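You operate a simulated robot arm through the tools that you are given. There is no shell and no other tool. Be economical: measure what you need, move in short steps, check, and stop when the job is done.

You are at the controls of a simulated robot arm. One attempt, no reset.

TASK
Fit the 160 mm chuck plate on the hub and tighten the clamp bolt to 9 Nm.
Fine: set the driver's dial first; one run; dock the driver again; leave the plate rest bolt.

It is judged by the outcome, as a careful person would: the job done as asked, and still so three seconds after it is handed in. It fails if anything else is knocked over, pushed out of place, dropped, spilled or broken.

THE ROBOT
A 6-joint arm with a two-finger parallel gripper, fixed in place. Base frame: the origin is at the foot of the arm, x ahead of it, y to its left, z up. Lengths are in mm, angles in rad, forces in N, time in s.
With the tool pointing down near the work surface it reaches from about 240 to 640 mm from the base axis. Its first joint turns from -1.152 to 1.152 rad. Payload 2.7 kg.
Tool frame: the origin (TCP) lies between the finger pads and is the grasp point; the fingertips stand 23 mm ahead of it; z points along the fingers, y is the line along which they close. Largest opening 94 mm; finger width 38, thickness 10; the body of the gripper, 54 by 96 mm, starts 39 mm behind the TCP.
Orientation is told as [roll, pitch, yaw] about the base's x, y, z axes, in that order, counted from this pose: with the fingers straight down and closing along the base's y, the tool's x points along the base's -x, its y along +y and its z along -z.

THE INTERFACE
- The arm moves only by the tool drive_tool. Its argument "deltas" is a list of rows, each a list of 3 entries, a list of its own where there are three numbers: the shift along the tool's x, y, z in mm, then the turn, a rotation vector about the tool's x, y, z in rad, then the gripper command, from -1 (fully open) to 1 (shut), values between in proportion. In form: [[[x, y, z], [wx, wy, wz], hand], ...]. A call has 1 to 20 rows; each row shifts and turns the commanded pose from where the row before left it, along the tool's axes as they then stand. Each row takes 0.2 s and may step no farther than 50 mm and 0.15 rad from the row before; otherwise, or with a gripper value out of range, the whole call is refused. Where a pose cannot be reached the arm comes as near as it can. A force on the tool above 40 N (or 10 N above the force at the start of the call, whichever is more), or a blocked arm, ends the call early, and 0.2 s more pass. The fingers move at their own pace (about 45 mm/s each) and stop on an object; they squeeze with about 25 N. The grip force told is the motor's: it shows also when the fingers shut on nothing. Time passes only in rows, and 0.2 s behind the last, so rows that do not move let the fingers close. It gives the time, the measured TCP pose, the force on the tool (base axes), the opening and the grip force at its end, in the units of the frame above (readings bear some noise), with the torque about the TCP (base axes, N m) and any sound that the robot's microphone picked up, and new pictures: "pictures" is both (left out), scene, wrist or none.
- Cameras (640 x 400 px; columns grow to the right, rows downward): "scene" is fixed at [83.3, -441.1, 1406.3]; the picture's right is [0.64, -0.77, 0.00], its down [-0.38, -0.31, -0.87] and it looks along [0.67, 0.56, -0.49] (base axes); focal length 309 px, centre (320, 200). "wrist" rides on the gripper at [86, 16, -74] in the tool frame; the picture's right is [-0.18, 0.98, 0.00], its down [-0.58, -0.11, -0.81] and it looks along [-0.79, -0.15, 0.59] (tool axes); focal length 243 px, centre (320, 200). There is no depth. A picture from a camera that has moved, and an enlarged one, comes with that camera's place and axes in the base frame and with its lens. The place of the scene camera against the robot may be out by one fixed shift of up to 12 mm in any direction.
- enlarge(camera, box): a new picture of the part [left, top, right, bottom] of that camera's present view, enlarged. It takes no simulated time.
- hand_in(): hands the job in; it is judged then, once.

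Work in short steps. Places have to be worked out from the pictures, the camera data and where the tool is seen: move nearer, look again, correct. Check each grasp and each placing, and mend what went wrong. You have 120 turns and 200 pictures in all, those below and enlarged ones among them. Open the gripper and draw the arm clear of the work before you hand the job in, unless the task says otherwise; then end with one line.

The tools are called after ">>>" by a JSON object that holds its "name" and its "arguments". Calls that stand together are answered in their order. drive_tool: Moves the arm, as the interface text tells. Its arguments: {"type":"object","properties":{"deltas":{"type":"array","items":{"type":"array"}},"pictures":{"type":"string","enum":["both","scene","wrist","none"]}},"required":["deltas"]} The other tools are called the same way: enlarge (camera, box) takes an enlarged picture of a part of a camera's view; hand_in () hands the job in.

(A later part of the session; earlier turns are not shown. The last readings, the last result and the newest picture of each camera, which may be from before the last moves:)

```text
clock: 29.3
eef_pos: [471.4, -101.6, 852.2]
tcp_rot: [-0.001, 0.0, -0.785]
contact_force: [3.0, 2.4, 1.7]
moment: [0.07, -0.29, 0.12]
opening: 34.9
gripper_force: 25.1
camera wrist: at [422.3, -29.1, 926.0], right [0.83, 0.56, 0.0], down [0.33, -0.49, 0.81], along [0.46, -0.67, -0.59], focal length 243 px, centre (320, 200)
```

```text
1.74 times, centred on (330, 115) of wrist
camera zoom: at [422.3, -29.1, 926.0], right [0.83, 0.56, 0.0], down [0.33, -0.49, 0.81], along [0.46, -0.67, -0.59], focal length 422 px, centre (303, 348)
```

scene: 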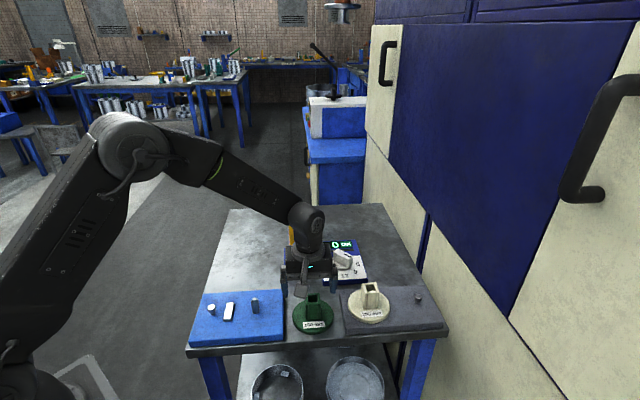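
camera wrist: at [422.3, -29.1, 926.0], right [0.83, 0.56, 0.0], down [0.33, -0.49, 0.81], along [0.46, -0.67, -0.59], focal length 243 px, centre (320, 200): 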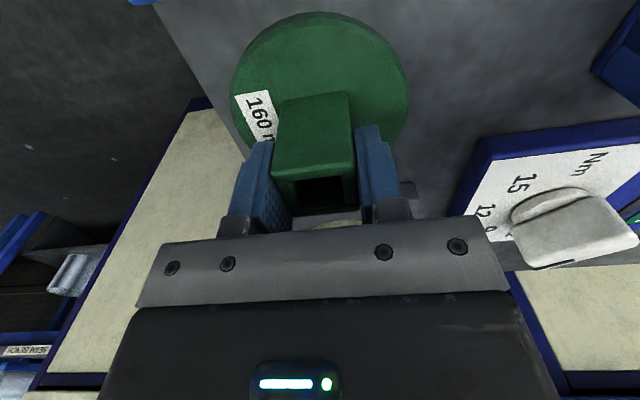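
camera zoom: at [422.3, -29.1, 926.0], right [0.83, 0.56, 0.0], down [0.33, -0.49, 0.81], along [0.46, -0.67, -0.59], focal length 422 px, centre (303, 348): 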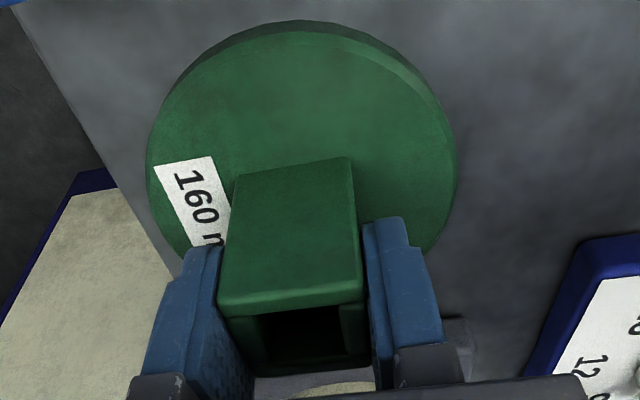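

Boss is 35×35 with its centre at (469.1,-99.3). Before lifting it I want the hub's exact centre by the same squeeze method, so I release, rise and go over to the hub.

>>> {"name": "drive_tool", "arguments": {"deltas": [[[0, 0, 0], [0, 0, 0], -1], [[0, 0, 0], [0, 0, 0], -1], [[0, 0, 0], [0, 0, 0], -1], [[0, 0, 0], [0, 0, 0], -1], [[0, 0, -45], [0, 0, 0], -1], [[0, 0, -45], [0, 0, 0], -1], [[44, 5, 0], [0, 0, 0], -1], [[44, 5, 0], [0, 0, 0], -1], [[44, 5.7, 0], [0, 0, 0], -1], [[0, 0, 0], [0, 0, 0], -1]]}}

>>> {"name": "enlarge", "arguments": {"camera": "wrist", "box": [200, 0, 500, 200]}}

```text
clock: 31.5
eef_pos: [390.3, 4.1, 943.9]
tcp_rot: [-0.001, 0.0, -0.787]
contact_force: [0.0, -0.5, 0.0]
moment: [0.01, 0.01, 0.01]
opening: 94.0
gripper_force: 0.0
camera wrist: at [340.8, 76.9, 1016.1], right [0.83, 0.56, 0.0], down [0.33, -0.49, 0.81], along [0.45, -0.67, -0.59], focal length 243 px, centre (320, 200)
```

scene: 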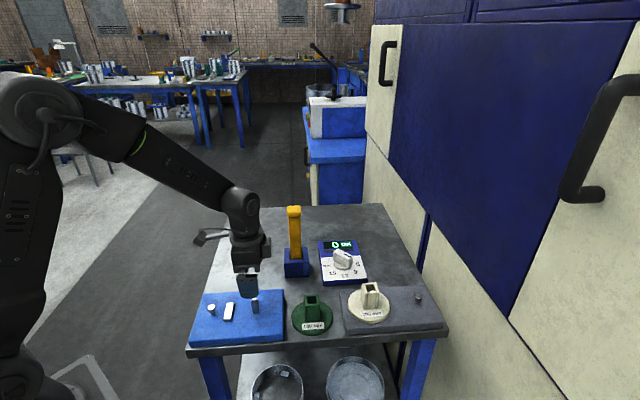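
wrist: 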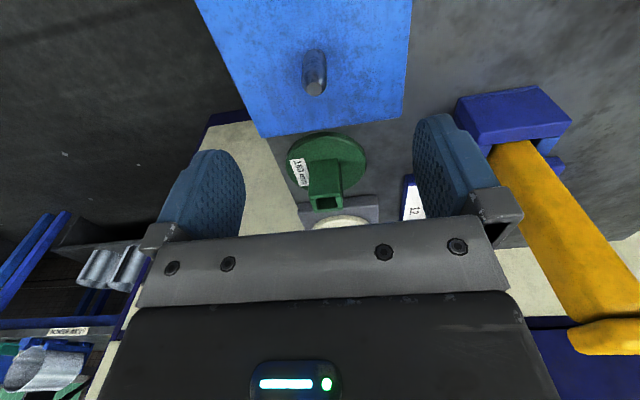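

```text
2.00 times, centred on (350, 100) of wrist
camera zoom: at [340.8, 76.9, 1016.1], right [0.83, 0.56, 0.0], down [0.33, -0.49, 0.81], along [0.45, -0.67, -0.59], focal length 485 px, centre (260, 400)
```

zoom: 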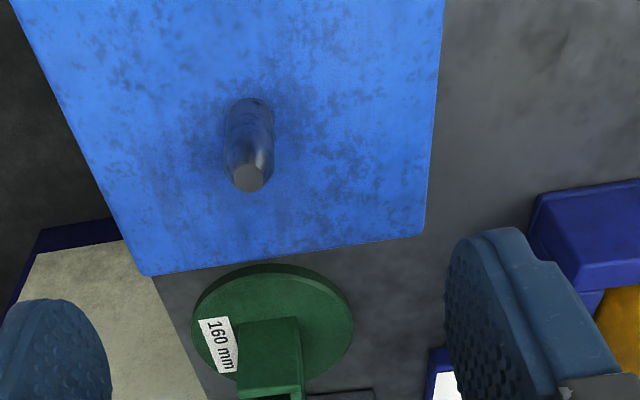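

Hub is about 4 mm left of centre. I shift and descend with fingers partly open to straddle it.

>>> {"name": "drive_tool", "arguments": {"deltas": [[[-1.5, -3.5, 0], [0, 0, 0], -0.28], [[0, 0, 30], [0, 0, 0], -0.28], [[0, 0, 30], [0, 0, 0], -0.28], [[0, 0, 26], [0, 0, 0], -0.28], [[0, 0, 0], [0, 0, 0], -0.28]], "pictures": "wrist"}}

```text
clock: 32.7
eef_pos: [387.0, -0.1, 856.9]
tcp_rot: [-0.001, 0.0, -0.784]
contact_force: [-0.2, 0.5, -0.6]
moment: [0.0, 0.0, 0.01]
opening: 60.2
gripper_force: 0.1
camera wrist: at [338.4, 72.2, 929.3], right [0.83, 0.56, 0.0], down [0.33, -0.49, 0.81], along [0.46, -0.67, -0.59], focal length 243 px, centre (320, 200)
```

wrist: 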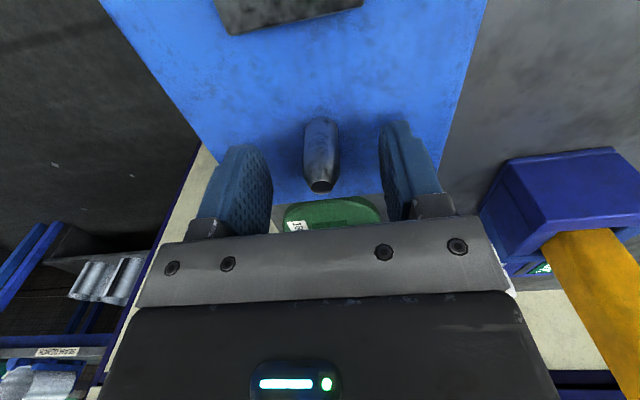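

Nicely straddled. Close.

>>> {"name": "drive_tool", "arguments": {"deltas": [[[0, 0, 0], [0, 0, 0], 1], [[0, 0, 0], [0, 0, 0], 1], [[0, 0, 0], [0, 0, 0], 1], [[0, 0, 0], [0, 0, 0], 1], [[0, 0, 0], [0, 0, 0], 1]], "pictures": "wrist"}}

```text
clock: 33.9
eef_pos: [387.8, 0.8, 856.2]
tcp_rot: [0.002, 0.001, -0.785]
contact_force: [10.9, 17.0, -11.0]
moment: [-0.29, 0.04, -0.01]
opening: 17.6
gripper_force: 45.1
camera wrist: at [339.2, 73.0, 929.5], right [0.82, 0.57, 0.0], down [0.33, -0.49, 0.81], along [0.46, -0.66, -0.59], focal length 243 px, centre (320, 200)
```

wrist: 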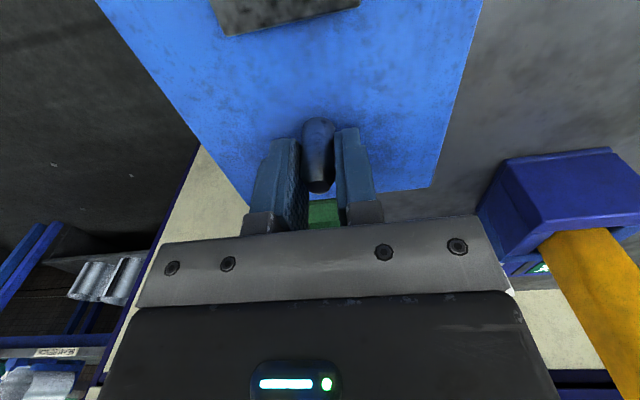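

Hub is 17.6 mm wide. I open, rotate 90° and squeeze the other axis.

>>> {"name": "drive_tool", "arguments": {"deltas": [[[0, 0, 0], [0, 0, 0], -0.28], [[0, 0, 0], [0, 0, 0], -0.28], [[0, 0, 0], [0, 0, 0], -0.28], [[0, 0, 0], [0, 0, -0.131], -0.28], [[0, 0, 0], [0, 0, -0.131], -0.28], [[0, 0, 0], [0, 0, -0.131], -0.28], [[0, 0, 0], [0, 0, -0.131], -0.28], [[0, 0, 0], [0, 0, -0.131], -0.28], [[0, 0, 0], [0, 0, -0.131], -0.28], [[0, 0, 0], [0, 0, -0.131], -0.28], [[0, 0, 0], [0, 0, -0.131], -0.28], [[0, 0, 0], [0, 0, -0.131], -0.28], [[0, 0, 0], [0, 0, -0.131], -0.28], [[0, 0, 0], [0, 0, -0.131], -0.28], [[0, 0, 0], [0, 0, -0.13], -0.28], [[0, 0, 0], [0, 0, 0], -0.28]], "pictures": "wrist"}}

>>> {"name": "drive_tool", "arguments": {"deltas": [[[0, 0, 0], [0, 0, 0], 1], [[0, 0, 0], [0, 0, 0], 1], [[0, 0, 0], [0, 0, 0], 1], [[0, 0, 0], [0, 0, 0], 1], [[0, 0, 0], [0, 0, 0], 1]], "pictures": "wrist"}}

```text
clock: 37.3
eef_pos: [387.1, 0.6, 857.4]
tcp_rot: [-0.001, -0.001, 0.79]
contact_force: [-0.3, -0.1, 0.1]
moment: [-0.01, 0.0, -0.03]
opening: 60.4
gripper_force: 0.1
camera wrist: at [315.5, -49.7, 930.3], right [-0.57, 0.82, 0.0], down [0.49, 0.34, 0.81], along [0.66, 0.46, -0.59], focal length 243 px, centre (320, 200)
```

wrist: 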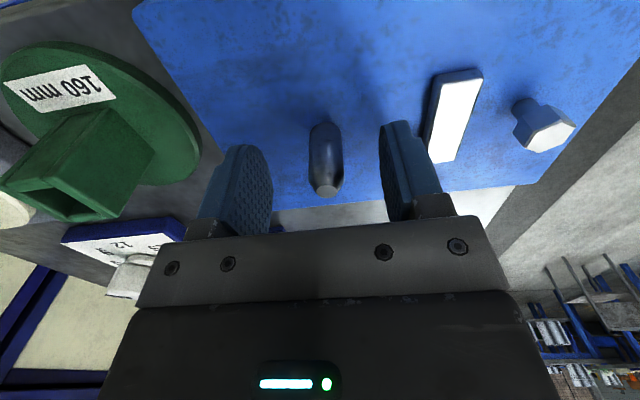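

```text
clock: 38.5
eef_pos: [386.0, 3.3, 858.2]
tcp_rot: [0.004, 0.002, 0.786]
contact_force: [-4.3, 6.0, 4.5]
moment: [-0.17, -0.5, -0.02]
opening: 17.8
gripper_force: 45.0
stopped in row 5: the force on the tool passed its limit (the readings are from after the stop); the commanded pose is now the measured one
camera wrist: at [313.8, -47.6, 930.6], right [-0.57, 0.82, 0.0], down [0.49, 0.33, 0.8], along [0.66, 0.46, -0.6], focal length 243 px, centre (320, 200)
```

wrist: 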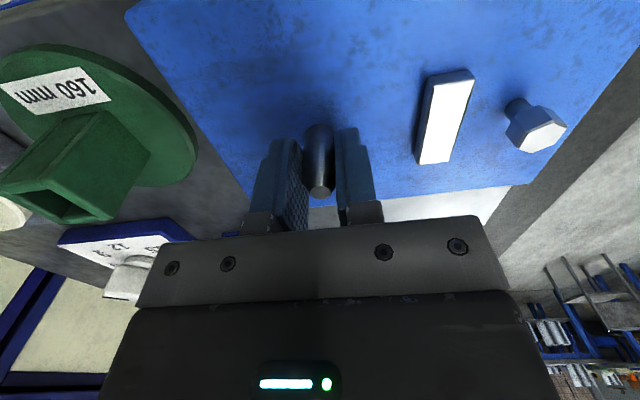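

Hub centre is at (385.5,2.9), diameter 17.7. Now back to the green plate at yaw +45° to pick it at its known centre.

>>> {"name": "drive_tool", "arguments": {"deltas": [[[0, 0, 0], [0, 0, 0], -0.28], [[0, 0, 0], [0, 0, 0], -0.28], [[0, 0, 0], [0, 0, 0], -0.28], [[0, 0, -45], [0, 0, 0], -0.28], [[0, 0, -45], [0, 0, 0], -1], [[4, -44, 0], [0, 0, 0], -1], [[4, -44, 0], [0, 0, 0], -1], [[5.8, -43.3, 0], [0, 0, 0], -1], [[0, 0, 30], [0, 0, 0], -1], [[0, 0, 30], [0, 0, 0], -1], [[0, 0, 20], [0, 0, 0], -1], [[0, 0, 0], [0, 0, 0], -1]], "pictures": "wrist"}}

```text
clock: 41.0
eef_pos: [468.7, -101.5, 869.0]
tcp_rot: [0.006, 0.002, 0.788]
contact_force: [-1.0, 0.0, 0.1]
moment: [0.0, -0.01, -0.01]
opening: 94.1
gripper_force: 0.1
camera wrist: at [396.9, -151.4, 940.7], right [-0.57, 0.82, 0.0], down [0.49, 0.33, 0.8], along [0.66, 0.46, -0.6], focal length 243 px, centre (320, 200)
```

wrist: 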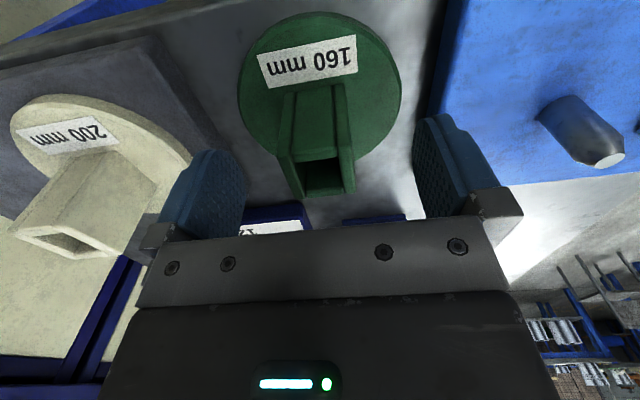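

Slight correction, descend to z≈853, close.

>>> {"name": "drive_tool", "arguments": {"deltas": [[[-1.8, 1.3, 8], [0, 0, 0], -1], [[0, 0, 8], [0, 0, 0], -1], [[0, 0, 0], [0, 0, 0], 1], [[0, 0, 0], [0, 0, 0], 1], [[0, 0, 0], [0, 0, 0], 1], [[0, 0, 0], [0, 0, 0], 1], [[0, 0, 0], [0, 0, 0], 1]], "pictures": "none"}}

>>> {"name": "drive_tool", "arguments": {"deltas": [[[0, 0, -20], [0, 0, 0], 1], [[0, 0, -35], [0, 0, 0], 1], [[0, 0, -35], [0, 0, 0], 1], [[0, 0, 0], [0, 0, 0], 1]]}}

```text
clock: 42.6
eef_pos: [469.2, -98.7, 851.8]
tcp_rot: [0.003, 0.005, 0.787]
contact_force: [1.5, -1.7, 1.6]
moment: [-0.27, -0.27, 0.02]
opening: 35.1
gripper_force: 25.1
```

```text
clock: 43.6
eef_pos: [468.6, -99.3, 942.0]
tcp_rot: [0.007, 0.003, 0.786]
contact_force: [0.7, 0.6, -5.1]
moment: [0.02, 0.03, -0.03]
opening: 34.9
gripper_force: 24.8
camera wrist: at [397.2, -149.4, 1015.0], right [-0.57, 0.82, 0.01], down [0.49, 0.33, 0.8], along [0.66, 0.46, -0.6], focal length 243 px, centre (320, 200)
```

scene: 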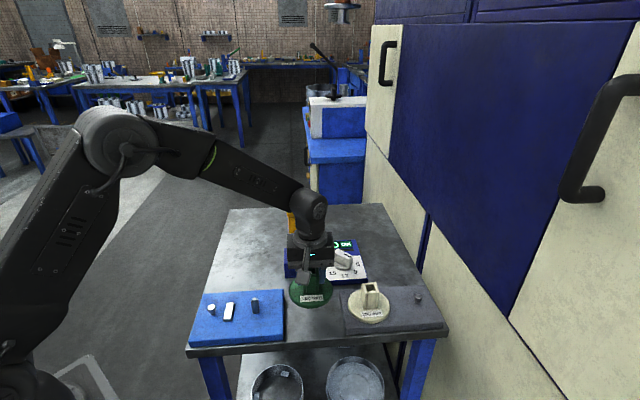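
wrist: 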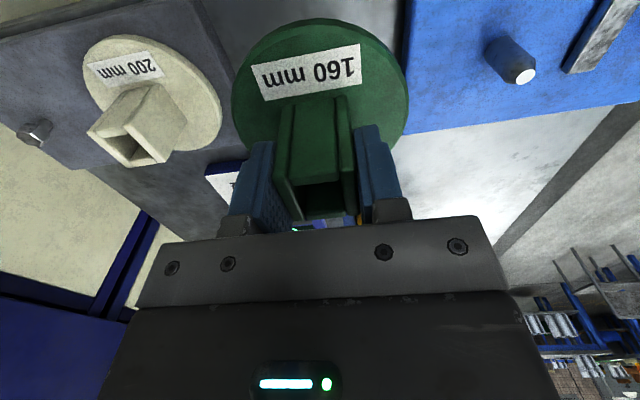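

Plate lifted securely. I carry it over the hub.

>>> {"name": "drive_tool", "arguments": {"deltas": [[[-4, 33, 0], [0, 0, 0], 1], [[-4, 33, 0], [0, 0, 0], 1], [[-3.5, 33, 0], [0, 0, 0], 1], [[-2, 32, 0], [0, 0, 0], 1], [[0, 0, 0], [0, 0, 0], 1], [[0, 0, 0], [0, 0, 0], 1]]}}

>>> {"name": "enlarge", "arguments": {"camera": "scene", "box": [180, 240, 320, 350]}}

```text
clock: 45.0
eef_pos: [386.4, 4.8, 942.5]
tcp_rot: [0.004, 0.003, 0.787]
contact_force: [-0.3, -0.4, -5.2]
moment: [0.01, 0.01, 0.01]
opening: 34.9
gripper_force: 24.9
camera wrist: at [315.4, -46.1, 1015.2], right [-0.57, 0.82, 0.0], down [0.49, 0.33, 0.8], along [0.66, 0.46, -0.6], focal length 243 px, centre (320, 200)
```

scene: 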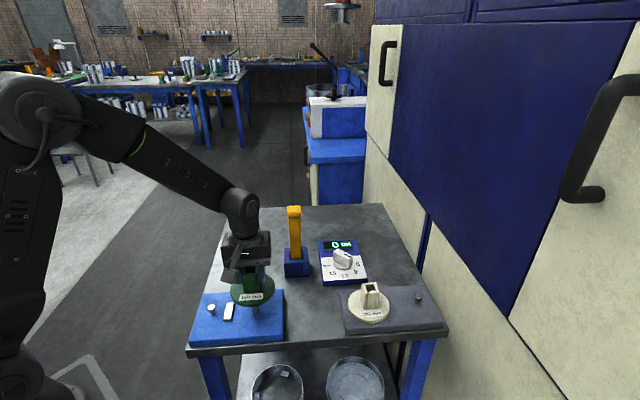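
wrist: 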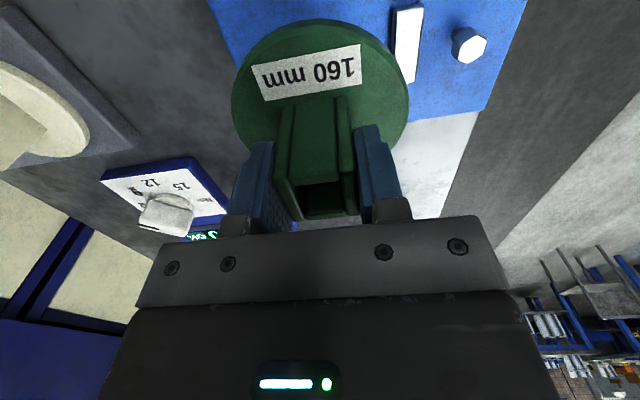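

```text
3.64 times, centred on (250, 295) of scene
camera zoom: at [83.4, -441.1, 1406.3], right [0.64, -0.77, 0.0], down [-0.38, -0.31, -0.87], along [0.67, 0.56, -0.49], focal length 1122 px, centre (574, -146)
```

zoom: 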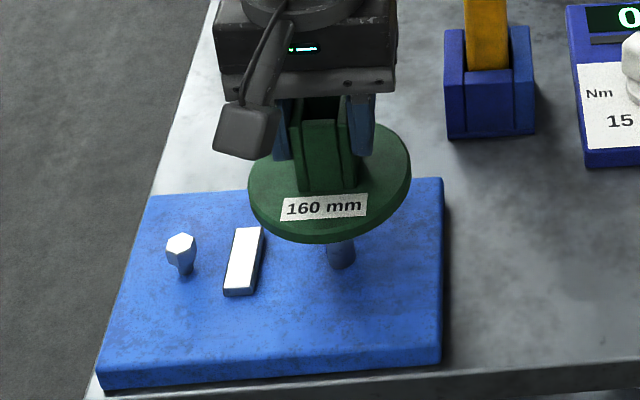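

Small correction, then lower slowly with the force limit watching for the hub top (contact expected near TCP z≈909).

>>> {"name": "drive_tool", "arguments": {"deltas": [[[1.7, -0.6, 0], [0, 0, 0], 1], [[0, 0, 15], [0, 0, 0], 1], [[0, 0, 12], [0, 0, 0], 1], [[0, 0, 6], [0, 0, 0], 1], [[0, 0, 5], [0, 0, 0], 1], [[0, 0, 5], [0, 0, 0], 1], [[0, 0, 5], [0, 0, 0], 1], [[0, 0, 0], [0, 0, 0], 1]]}}

>>> {"name": "enlarge", "arguments": {"camera": "scene", "box": [180, 240, 320, 350]}}

```text
clock: 46.9
eef_pos: [386.0, 2.4, 892.4]
tcp_rot: [0.005, 0.003, 0.787]
contact_force: [-0.8, -0.3, -3.9]
moment: [0.02, -0.01, -0.02]
opening: 34.9
gripper_force: 25.1
camera wrist: at [314.6, -48.0, 965.4], right [-0.57, 0.82, 0.0], down [0.49, 0.33, 0.8], along [0.66, 0.46, -0.59], focal length 243 px, centre (320, 200)
```

scene: 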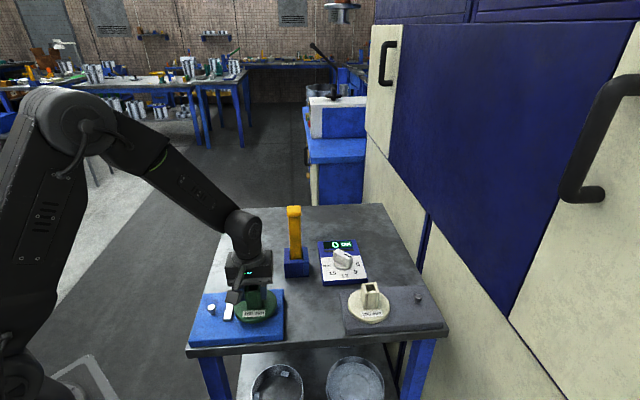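
wrist: 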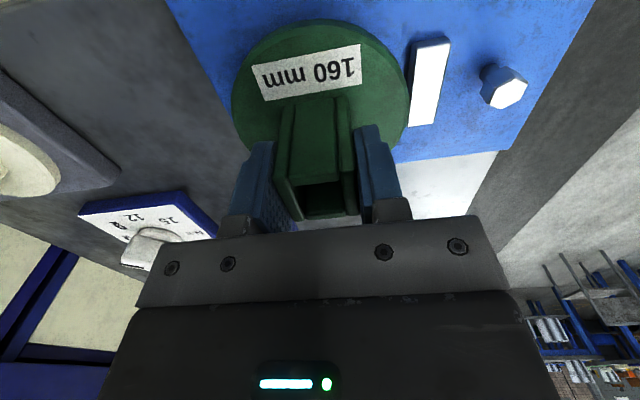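

```text
3.64 times, centred on (250, 295) of scene
camera zoom: at [83.4, -441.1, 1406.3], right [0.64, -0.77, 0.0], down [-0.38, -0.31, -0.87], along [0.67, 0.56, -0.49], focal length 1122 px, centre (574, -146)
```

zoom: 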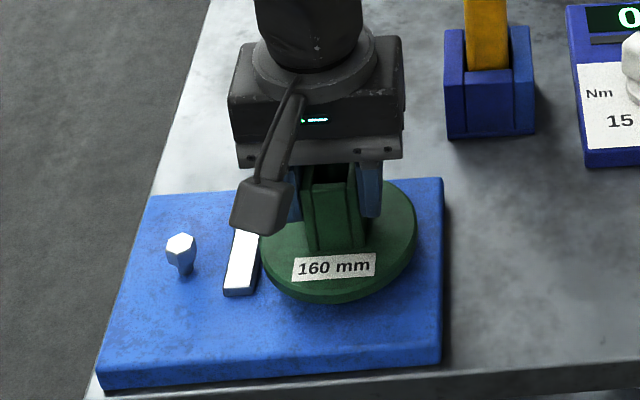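

No contact at bottom z≈840, below the hub's top: the hub has entered the bore. I lower on to seat.

>>> {"name": "drive_tool", "arguments": {"deltas": [[[0, 0, 6], [0, 0, 0], 1], [[0, 0, 6], [0, 0, 0], 1], [[0, 0, 5], [0, 0, 0], 1], [[0, 0, 3], [0, 0, 0], 1], [[0, 0, 2], [0, 0, 0], 1], [[0, 0, 2], [0, 0, 0], 1], [[0, 0, 2], [0, 0, 0], 1], [[0, 0, 2], [0, 0, 0], 1]]}}

>>> {"name": "enlarge", "arguments": {"camera": "scene", "box": [180, 240, 320, 350]}}

```text
clock: 48.2
eef_pos: [385.4, 3.4, 872.0]
tcp_rot: [0.004, 0.002, 0.787]
contact_force: [-3.2, -0.4, 5.9]
moment: [0.08, -0.26, 0.02]
opening: 34.9
gripper_force: 24.6
stopped in row 6: the force on the tool passed its limit (the readings are from after the stop); the commanded pose is now the measured one
camera wrist: at [314.3, -47.8, 945.8], right [-0.57, 0.82, 0.0], down [0.49, 0.33, 0.81], along [0.66, 0.46, -0.59], focal length 243 px, centre (320, 200)
```

scene: 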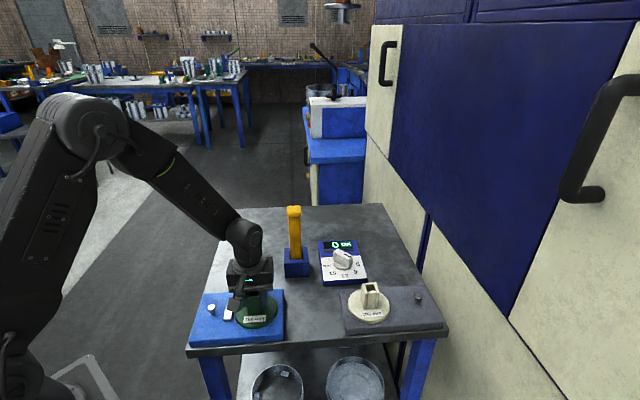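
wrist: 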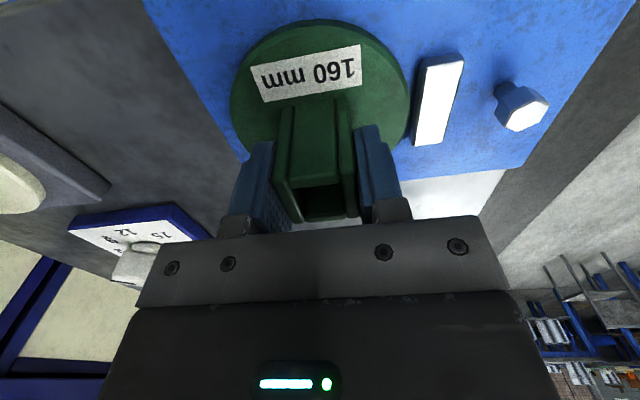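

```text
3.64 times, centred on (250, 295) of scene
camera zoom: at [83.2, -441.1, 1406.3], right [0.64, -0.77, 0.0], down [-0.37, -0.31, -0.87], along [0.67, 0.56, -0.49], focal length 1122 px, centre (574, -146)
```

zoom: 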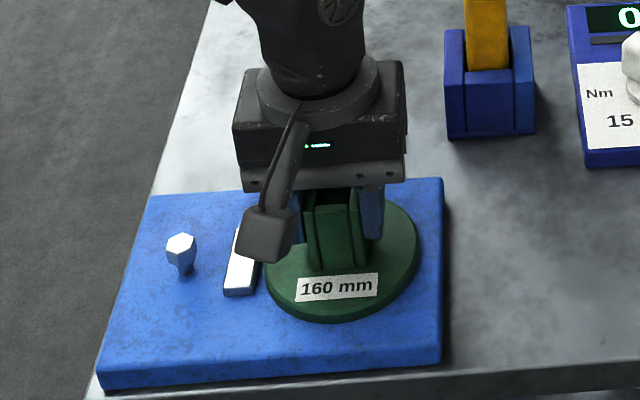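

It came to rest at bottom z≈820, seemingly the base's top face. I release and rise to check.

>>> {"name": "drive_tool", "arguments": {"deltas": [[[0, 0, 0], [0, 0, 0], -0.28], [[0, 0, 0], [0, 0, 0], -0.28], [[0, 0, 0], [0, 0, 0], -0.28], [[0, 0, -40], [0, 0, 0], -0.28], [[0, 0, -45], [0, 0, 0], -0.28], [[0, 0, -45], [0, 0, 0], -0.28], [[30, 0, 0], [0, 0, 0], -1], [[0, 0, 0], [0, 0, 0], -1]]}}

>>> {"name": "enlarge", "arguments": {"camera": "scene", "box": [180, 250, 320, 350]}}

>>> {"name": "enlarge", "arguments": {"camera": "wrist", "box": [240, 0, 540, 190]}}

```text
clock: 50.0
eef_pos: [364.2, -18.1, 1003.3]
tcp_rot: [0.003, 0.003, 0.79]
contact_force: [0.2, -0.3, 0.6]
moment: [-0.01, 0.0, 0.0]
opening: 94.0
gripper_force: 0.0
camera wrist: at [292.3, -68.4, 1076.4], right [-0.57, 0.82, 0.0], down [0.49, 0.33, 0.81], along [0.66, 0.46, -0.59], focal length 243 px, centre (320, 200)
```

scene: 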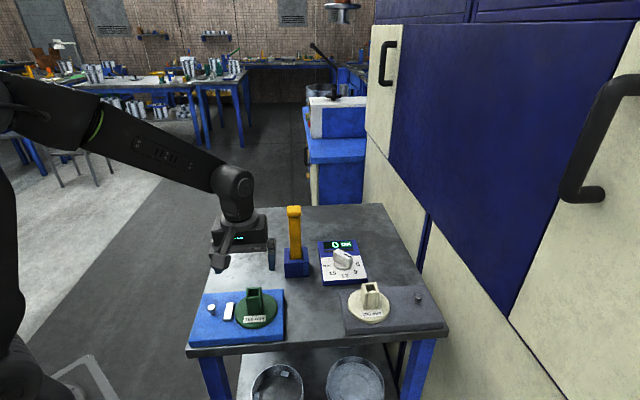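
wrist: 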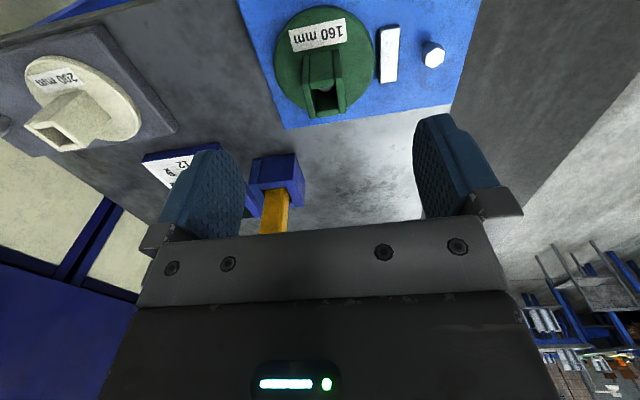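

```text
4.00 times, centred on (250, 300) of scene
camera zoom: at [83.3, -441.1, 1406.3], right [0.64, -0.77, 0.0], down [-0.38, -0.31, -0.87], along [0.67, 0.56, -0.49], focal length 1235 px, centre (600, -200)
```

zoom: 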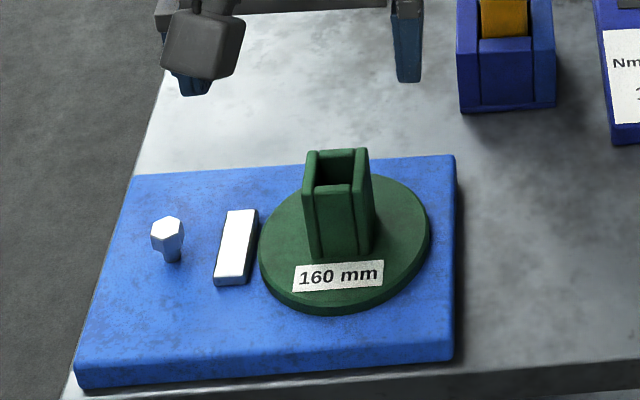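

```text
2.11 times, centred on (390, 95) of wrist
camera zoom: at [292.3, -68.4, 1076.4], right [-0.57, 0.82, 0.0], down [0.49, 0.33, 0.81], along [0.66, 0.46, -0.59], focal length 511 px, centre (173, 421)
```

zoom: 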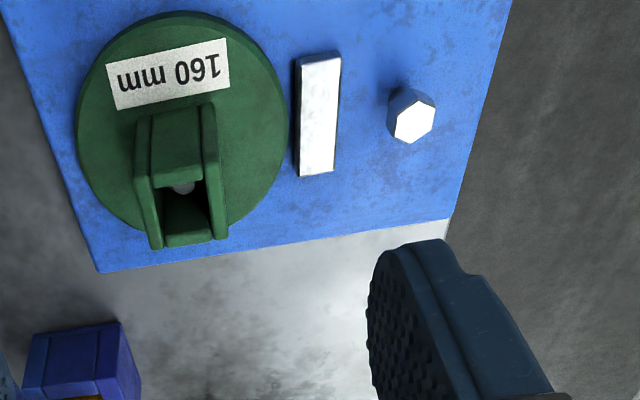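

The plate is seated on the hub. Next I measure the clamp bolt's exact centre the same way; it is near (315,70), head top z≈844.

>>> {"name": "drive_tool", "arguments": {"deltas": [[[-9, 32, 20], [0, 0, 0], -0.2], [[-9, 32, 30], [0, 0, 0], -0.2], [[-9, 32, 30], [0, 0, 0], -0.2], [[0, 0, 20], [0, 0, 0], -0.2], [[0, 0, 0], [0, 0, 0], -0.2]]}}

>>> {"name": "enlarge", "arguments": {"camera": "wrist", "box": [200, 40, 440, 220]}}

```text
clock: 51.2
eef_pos: [315.4, 70.1, 902.0]
tcp_rot: [0.003, 0.001, 0.787]
contact_force: [-0.3, -0.2, -0.6]
moment: [0.02, 0.01, -0.03]
opening: 56.4
gripper_force: 0.0
camera wrist: at [243.5, 19.7, 973.9], right [-0.57, 0.82, 0.0], down [0.49, 0.33, 0.81], along [0.66, 0.46, -0.59], focal length 243 px, centre (320, 200)
```

scene: 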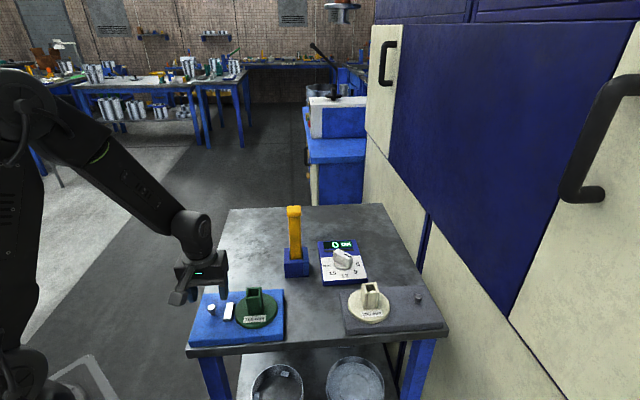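
wrist: 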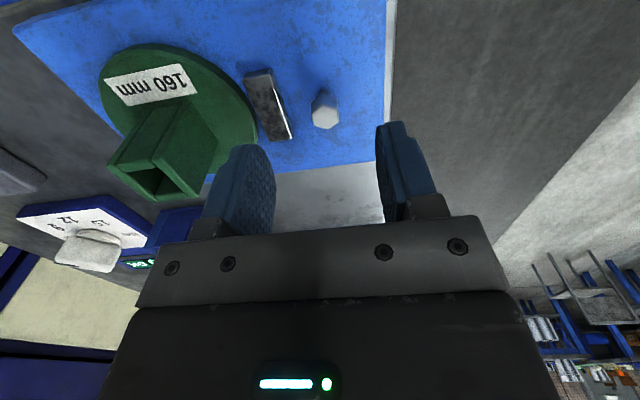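

```text
2.22 times, centred on (320, 130) of wrist
camera zoom: at [243.5, 19.7, 973.9], right [-0.57, 0.82, 0.0], down [0.49, 0.33, 0.81], along [0.66, 0.46, -0.59], focal length 539 px, centre (320, 356)
```

zoom: 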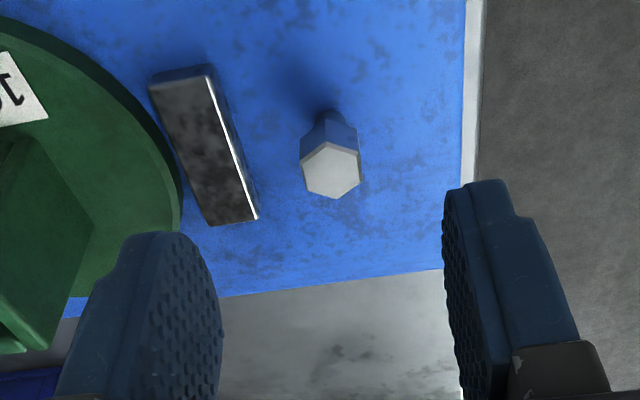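

From this yaw the bolt lies +2.6 mm along the closing axis. I rotate 90° for an equally good fix along the other axis, without touching the bolt.

>>> {"name": "drive_tool", "arguments": {"deltas": [[[0, 0, 0], [0, 0, 0.131], -0.2], [[0, 0, 0], [0, 0, 0.131], -0.2], [[0, 0, 0], [0, 0, 0.131], -0.2], [[0, 0, 0], [0, 0, 0.131], -0.2], [[0, 0, 0], [0, 0, 0.131], -0.2], [[0, 0, 0], [0, 0, 0.131], -0.2], [[0, 0, 0], [0, 0, 0.131], -0.2], [[0, 0, 0], [0, 0, 0.131], -0.2], [[0, 0, 0], [0, 0, 0.131], -0.2], [[0, 0, 0], [0, 0, 0.131], -0.2], [[0, 0, 0], [0, 0, 0.131], -0.2], [[0, 0, 0], [0, 0, 0.13], -0.2], [[0, 0, 15], [0, 0, 0], -0.2], [[0, 0, 0], [0, 0, 0], -0.2]], "pictures": "wrist"}}

>>> {"name": "enlarge", "arguments": {"camera": "wrist", "box": [200, 40, 440, 220]}}

```text
clock: 54.2
eef_pos: [316.1, 68.7, 886.9]
tcp_rot: [-0.001, 0.004, -0.785]
contact_force: [0.3, 0.1, 0.7]
moment: [0.01, -0.01, -0.04]
opening: 56.5
gripper_force: 0.0
camera wrist: at [267.3, 140.6, 960.5], right [0.82, 0.57, 0.0], down [0.34, -0.49, 0.8], along [0.45, -0.66, -0.59], focal length 243 px, centre (320, 200)
```

wrist: 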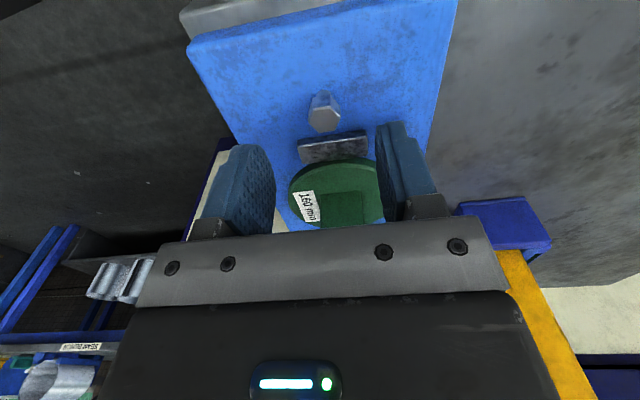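

```text
2.22 times, centred on (320, 130) of wrist
camera zoom: at [267.3, 140.6, 960.5], right [0.82, 0.57, 0.0], down [0.34, -0.49, 0.8], along [0.45, -0.66, -0.59], focal length 539 px, centre (320, 356)
```

zoom: 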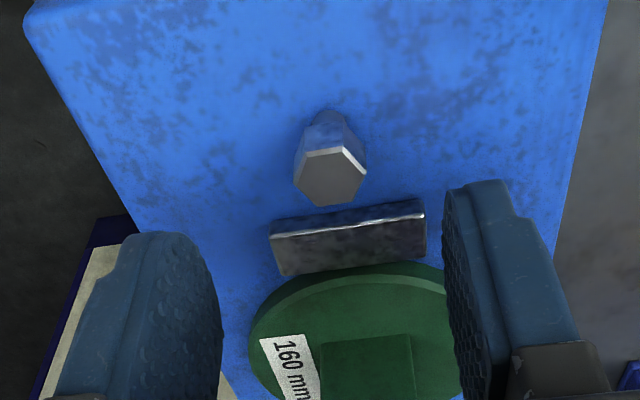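

Bolt centre comes out at (315.5,74.7), head top z≈847. Now up and across to inspect the driver.

>>> {"name": "drive_tool", "arguments": {"deltas": [[[0, 0, -41], [0, 0, 0], -1], [[0, 0, -41], [0, 0, 0], -1], [[0, 0, -41], [0, 0, 0], -1], [[0, 0, -41], [0, 0, 0], -1], [[0, 0, -40], [0, 0, 0], -1], [[-27.3, 29, 0], [0, 0, 0], -1], [[-27.3, 29, 0], [0, 0, 0], -1], [[-27.3, 29, 0], [0, 0, 0], -1], [[-27.3, 29, 0], [0, 0, 0], -1], [[-27.3, 29, 0], [0, 0, 0], -1], [[0, 0, 0], [0, 0, 0], -1]]}}

>>> {"name": "enlarge", "arguments": {"camera": "wrist", "box": [200, 0, 500, 220]}}

```text
clock: 56.6
eef_pos: [515.9, 74.2, 1090.9]
tcp_rot: [-0.002, 0.003, -0.783]
contact_force: [-0.9, -0.8, -0.5]
moment: [0.01, 0.0, -0.01]
opening: 94.0
gripper_force: 0.1
camera wrist: at [467.2, 146.4, 1163.4], right [0.82, 0.57, 0.0], down [0.34, -0.49, 0.8], along [0.45, -0.66, -0.59], focal length 243 px, centre (320, 200)
```

scene: 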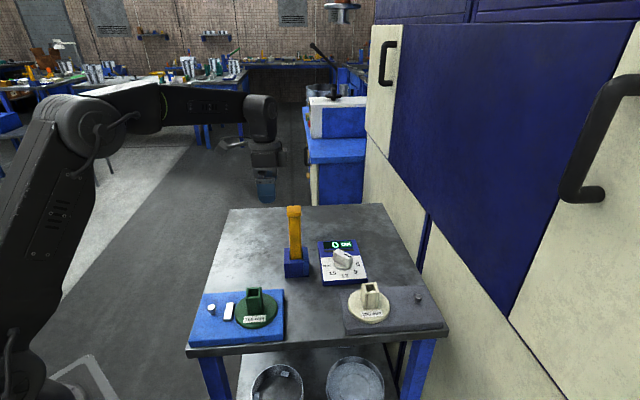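
wrist: 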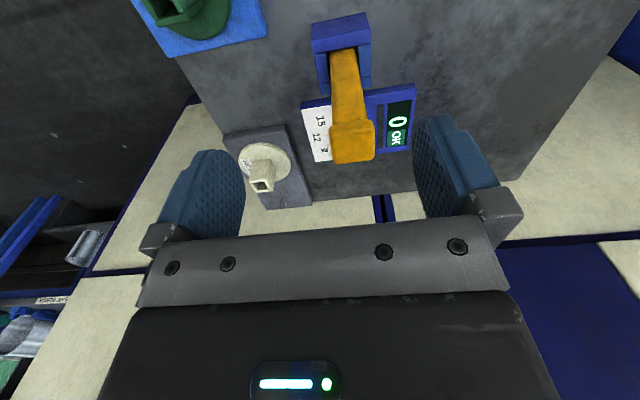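

```text
1.82 times, centred on (350, 110) of wrist
camera zoom: at [467.2, 146.4, 1163.4], right [0.82, 0.57, 0.0], down [0.34, -0.49, 0.8], along [0.45, -0.66, -0.59], focal length 441 px, centre (266, 364)
```

zoom: 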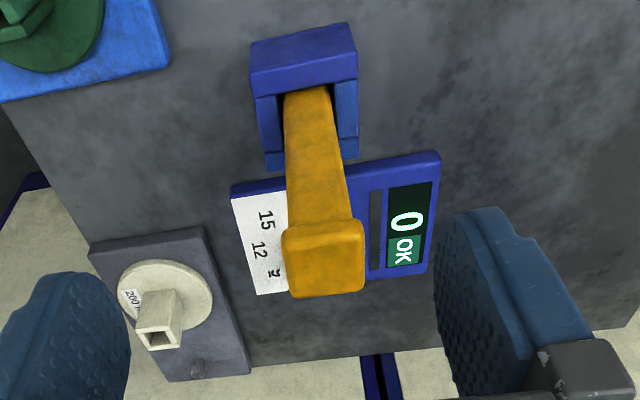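

The driver's axis is near (568,47) with its cap top about z≈1000. I move above it and look again.

>>> {"name": "drive_tool", "arguments": {"deltas": [[[-28, 9, 0], [0, 0, 0], -1], [[-28, 8.6, 0], [0, 0, 0], -1], [[0, 0, 25], [0, 0, 0], -1], [[0, 0, 25], [0, 0, 0], -1], [[0, 0, 0], [0, 0, 0], -1]]}}

>>> {"name": "enlarge", "arguments": {"camera": "wrist", "box": [200, 0, 500, 220]}}

>>> {"name": "enlarge", "arguments": {"camera": "scene", "box": [220, 150, 380, 290]}}

```text
clock: 57.8
eef_pos: [566.2, 47.8, 1041.7]
tcp_rot: [0.0, 0.004, -0.786]
contact_force: [-0.8, 0.3, 0.3]
moment: [-0.03, 0.01, -0.01]
opening: 94.1
gripper_force: 0.0
camera wrist: at [518.0, 119.9, 1114.4], right [0.82, 0.57, 0.0], down [0.34, -0.49, 0.8], along [0.45, -0.66, -0.59], focal length 243 px, centre (320, 200)
```

scene: 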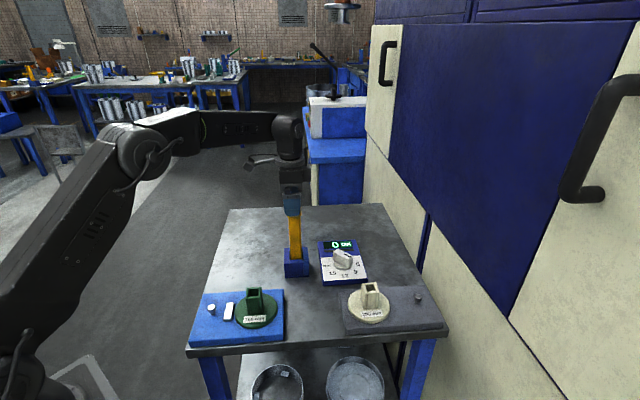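
wrist: 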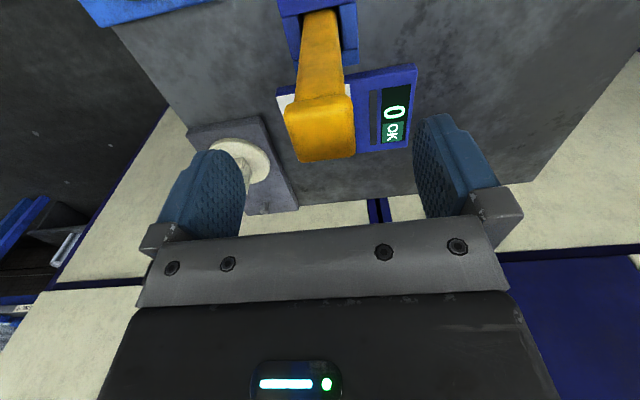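

```text
1.82 times, centred on (350, 110) of wrist
camera zoom: at [518.0, 119.9, 1114.4], right [0.82, 0.57, 0.0], down [0.34, -0.49, 0.8], along [0.45, -0.66, -0.59], focal length 441 px, centre (266, 364)
```

zoom: 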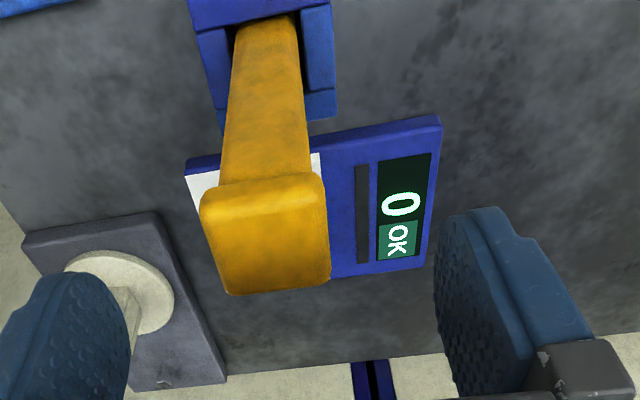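

```text
2.86 times, centred on (300, 220) of scene
camera zoom: at [83.3, -441.1, 1406.3], right [0.64, -0.77, 0.0], down [-0.38, -0.31, -0.87], along [0.67, 0.56, -0.49], focal length 882 px, centre (377, 143)
```

zoom: 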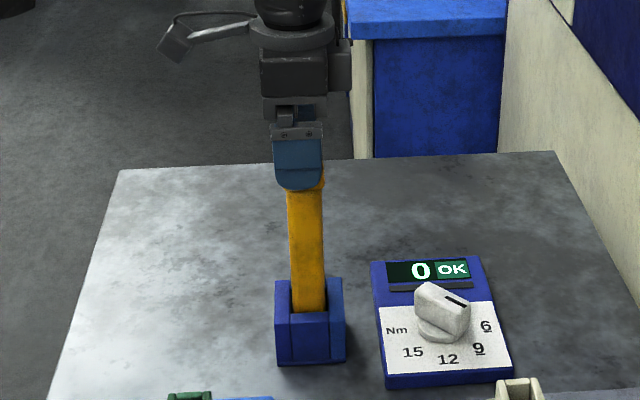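

Nearly centred. I lower the open fingers around the cap and squeeze to read its centre on this axis.

>>> {"name": "drive_tool", "arguments": {"deltas": [[[-4, 0.5, 20], [0, 0, 0], -1], [[0, 0, 25], [0, 0, 0], -1], [[0, 0, 15], [0, 0, 0], -1], [[0, 0, 10], [0, 0, 0], -1], [[0, 0, 0], [0, 0, 0], -1]]}}

>>> {"name": "enlarge", "arguments": {"camera": "wrist", "box": [170, 0, 490, 230]}}

```text
clock: 59.0
eef_pos: [567.1, 44.4, 971.3]
tcp_rot: [-0.002, 0.003, -0.783]
contact_force: [0.6, -0.5, 0.5]
moment: [0.03, -0.02, -0.01]
opening: 94.0
gripper_force: 0.0
camera wrist: at [520.2, 116.5, 1044.5], right [0.82, 0.57, 0.0], down [0.34, -0.49, 0.8], along [0.45, -0.66, -0.59], focal length 243 px, centre (320, 200)
```

scene: 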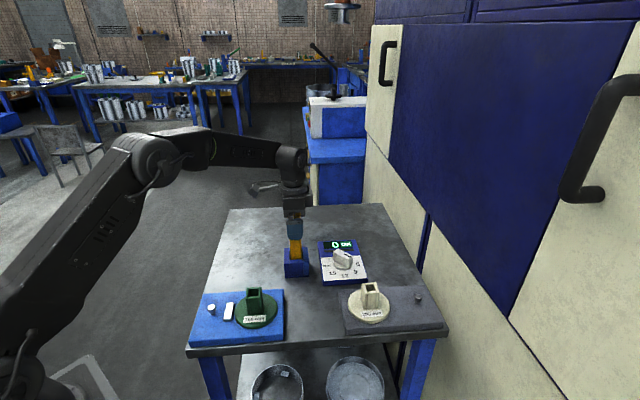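
wrist: 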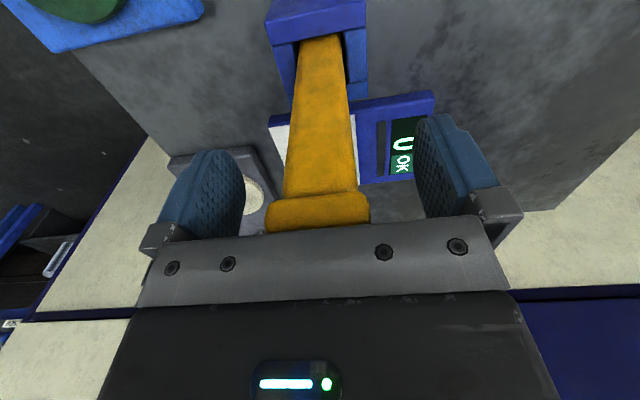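

```text
1.74 times, centred on (330, 115) of wrist
camera zoom: at [520.2, 116.5, 1044.5], right [0.82, 0.57, 0.0], down [0.34, -0.49, 0.8], along [0.45, -0.66, -0.59], focal length 422 px, centre (303, 348)
```

zoom: 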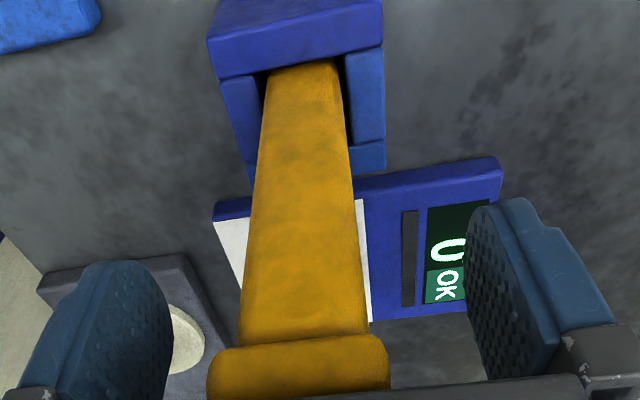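

>>> {"name": "drive_tool", "arguments": {"deltas": [[[0, 0, 0], [0, 0, 0], 1], [[0, 0, 0], [0, 0, 0], 1], [[0, 0, 0], [0, 0, 0], 1], [[0, 0, 0], [0, 0, 0], 1], [[0, 0, 0], [0, 0, 0], 1]], "pictures": "wrist"}}

```text
clock: 60.2
eef_pos: [568.8, 44.5, 971.7]
tcp_rot: [-0.001, 0.004, -0.783]
contact_force: [0.7, 0.9, 0.6]
moment: [0.04, -0.02, -0.03]
opening: 37.8
gripper_force: 25.1
camera wrist: at [520.2, 116.6, 1044.8], right [0.82, 0.57, 0.0], down [0.34, -0.49, 0.8], along [0.45, -0.66, -0.59], focal length 243 px, centre (320, 200)
```

wrist: 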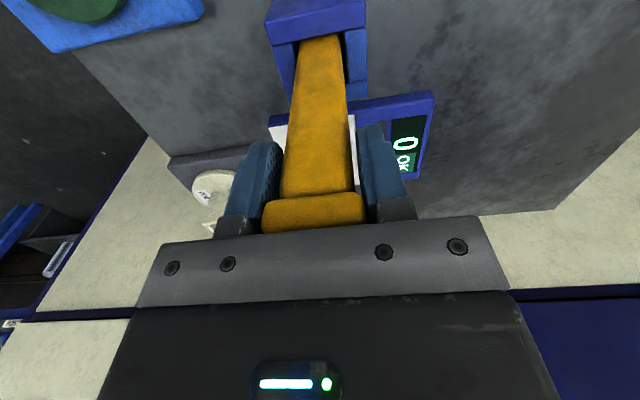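

Cap is 37.8 mm and centred here (r≈433.6). I open, rotate to +45° and squeeze the other axis.

>>> {"name": "drive_tool", "arguments": {"deltas": [[[0, 0, 0], [0, 0, 0], -1], [[0, 0, 0], [0, 0, 0], -1], [[0, 0, 0], [0, 0, 0], -1], [[0, 0, 0], [0, 0, -0.131], -1], [[0, 0, 0], [0, 0, -0.131], -1], [[0, 0, 0], [0, 0, -0.131], -1], [[0, 0, 0], [0, 0, -0.131], -1], [[0, 0, 0], [0, 0, -0.131], -1], [[0, 0, 0], [0, 0, -0.131], -1], [[0, 0, 0], [0, 0, -0.131], -1], [[0, 0, 0], [0, 0, -0.131], -1], [[0, 0, 0], [0, 0, -0.131], -1], [[0, 0, 0], [0, 0, -0.131], -1], [[0, 0, 0], [0, 0, -0.131], -1], [[0, 0, 0], [0, 0, -0.13], -1], [[0, 0, 0], [0, 0, 0], -1]], "pictures": "wrist"}}

```text
clock: 63.6
eef_pos: [569.6, 44.7, 970.0]
tcp_rot: [0.004, 0.001, 0.789]
contact_force: [-0.1, 0.4, -0.3]
moment: [0.01, 0.01, -0.02]
opening: 93.8
gripper_force: 0.0
camera wrist: at [499.0, -6.0, 1043.9], right [-0.57, 0.82, 0.0], down [0.49, 0.34, 0.81], along [0.66, 0.46, -0.59], focal length 243 px, centre (320, 200)
```

wrist: 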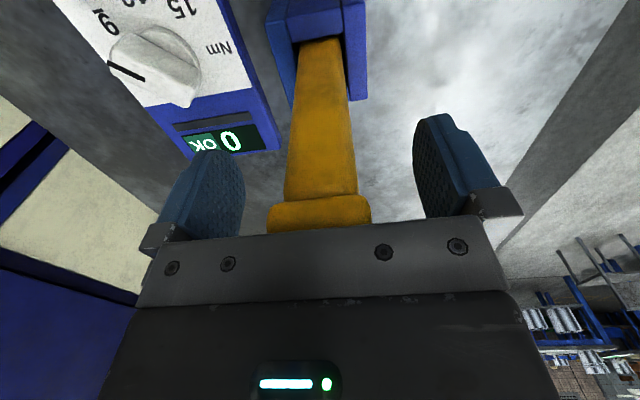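

>>> {"name": "enlarge", "arguments": {"camera": "wrist", "box": [60, 0, 300, 160]}}

>>> {"name": "enlarge", "arguments": {"camera": "scene", "box": [310, 230, 380, 290]}}

```text
2.50 times, centred on (180, 80) of wrist
camera zoom: at [499.0, -6.0, 1043.9], right [-0.57, 0.82, 0.0], down [0.49, 0.34, 0.81], along [0.66, 0.46, -0.59], focal length 606 px, centre (670, 500)
```

zoom: 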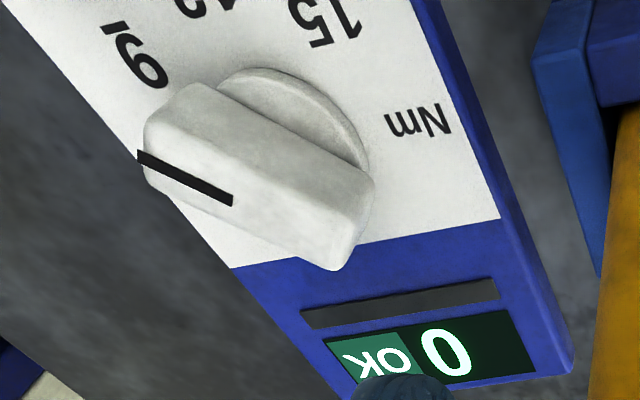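

```text
6.67 times, centred on (345, 260) of scene
camera zoom: at [83.3, -441.1, 1406.3], right [0.64, -0.77, 0.0], down [-0.38, -0.31, -0.87], along [0.67, 0.56, -0.49], focal length 2058 px, centre (153, -200)
```

zoom: 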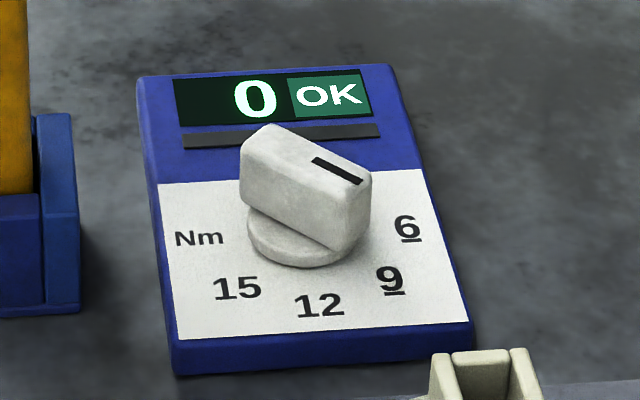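

In the scene view the mark's direction parallels centre→9, so the dial is right. Now squeeze the driver here.

>>> {"name": "drive_tool", "arguments": {"deltas": [[[0, 0, 0], [0, 0, 0], 1], [[0, 0, 0], [0, 0, 0], 1], [[0, 0, 0], [0, 0, 0], 1], [[0, 0, 0], [0, 0, 0], 1], [[0, 0, 0], [0, 0, 0], 1]], "pictures": "wrist"}}

```text
clock: 64.8
eef_pos: [569.0, 44.7, 971.3]
tcp_rot: [0.003, 0.002, 0.787]
contact_force: [-0.7, 1.0, 0.3]
moment: [-0.03, 0.05, -0.04]
opening: 37.7
gripper_force: 24.9
camera wrist: at [498.8, -5.9, 1043.9], right [-0.57, 0.82, 0.0], down [0.49, 0.33, 0.81], along [0.66, 0.46, -0.59], focal length 243 px, centre (320, 200)
```

wrist: 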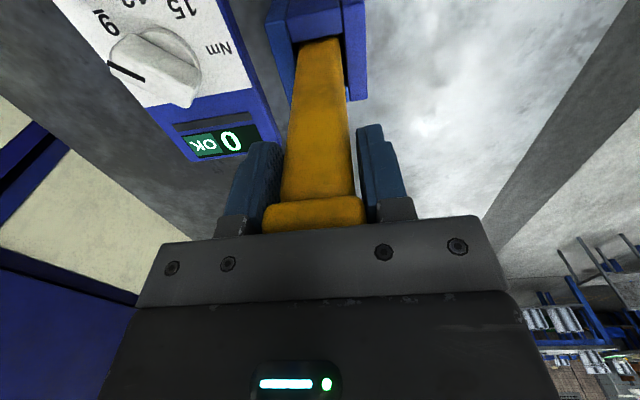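

The driver is held with its axis at the TCP (569,44.7). I lift it straight out of the dock.

>>> {"name": "drive_tool", "arguments": {"deltas": [[[0, 0, -15], [0, 0, 0], 1], [[0, 0, -25], [0, 0, 0], 1], [[0, 0, -30], [0, 0, 0], 1], [[0, 0, -30], [0, 0, 0], 1], [[0, 0, -30], [0, 0, 0], 1], [[0, 0, 0], [0, 0, 0], 1]]}}

>>> {"name": "enlarge", "arguments": {"camera": "scene", "box": [220, 150, 380, 290]}}

```text
clock: 66.2
eef_pos: [568.2, 43.8, 1100.9]
tcp_rot: [0.004, 0.003, 0.786]
contact_force: [-0.3, 0.5, -3.7]
moment: [-0.01, 0.0, 0.01]
opening: 37.5
gripper_force: 25.1
camera wrist: at [497.6, -6.8, 1173.7], right [-0.57, 0.82, 0.0], down [0.49, 0.33, 0.8], along [0.66, 0.46, -0.59], focal length 243 px, centre (320, 200)
```

scene: 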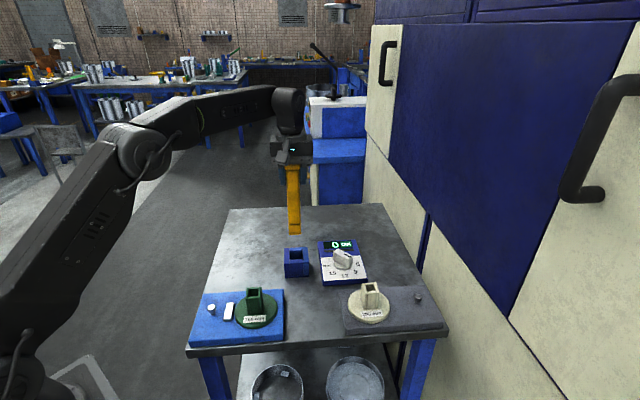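
wrist: 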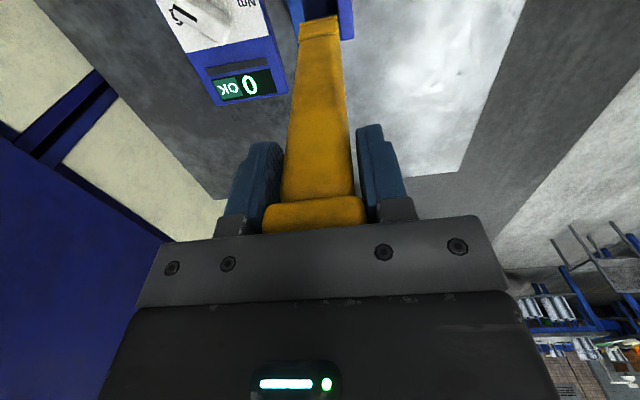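

```text
2.86 times, centred on (300, 220) of scene
camera zoom: at [83.4, -441.1, 1406.3], right [0.64, -0.77, 0.0], down [-0.38, -0.31, -0.87], along [0.67, 0.56, -0.49], focal length 882 px, centre (377, 143)
```

zoom: 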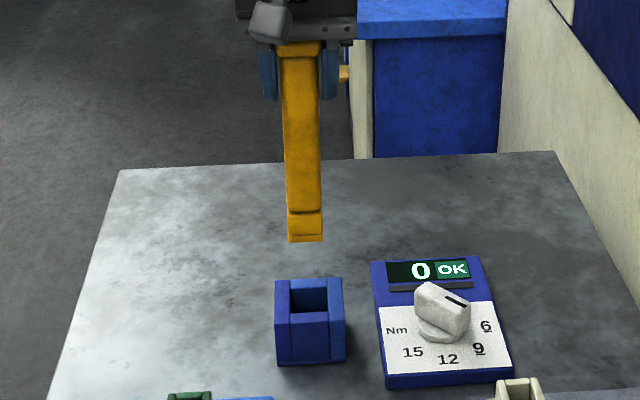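

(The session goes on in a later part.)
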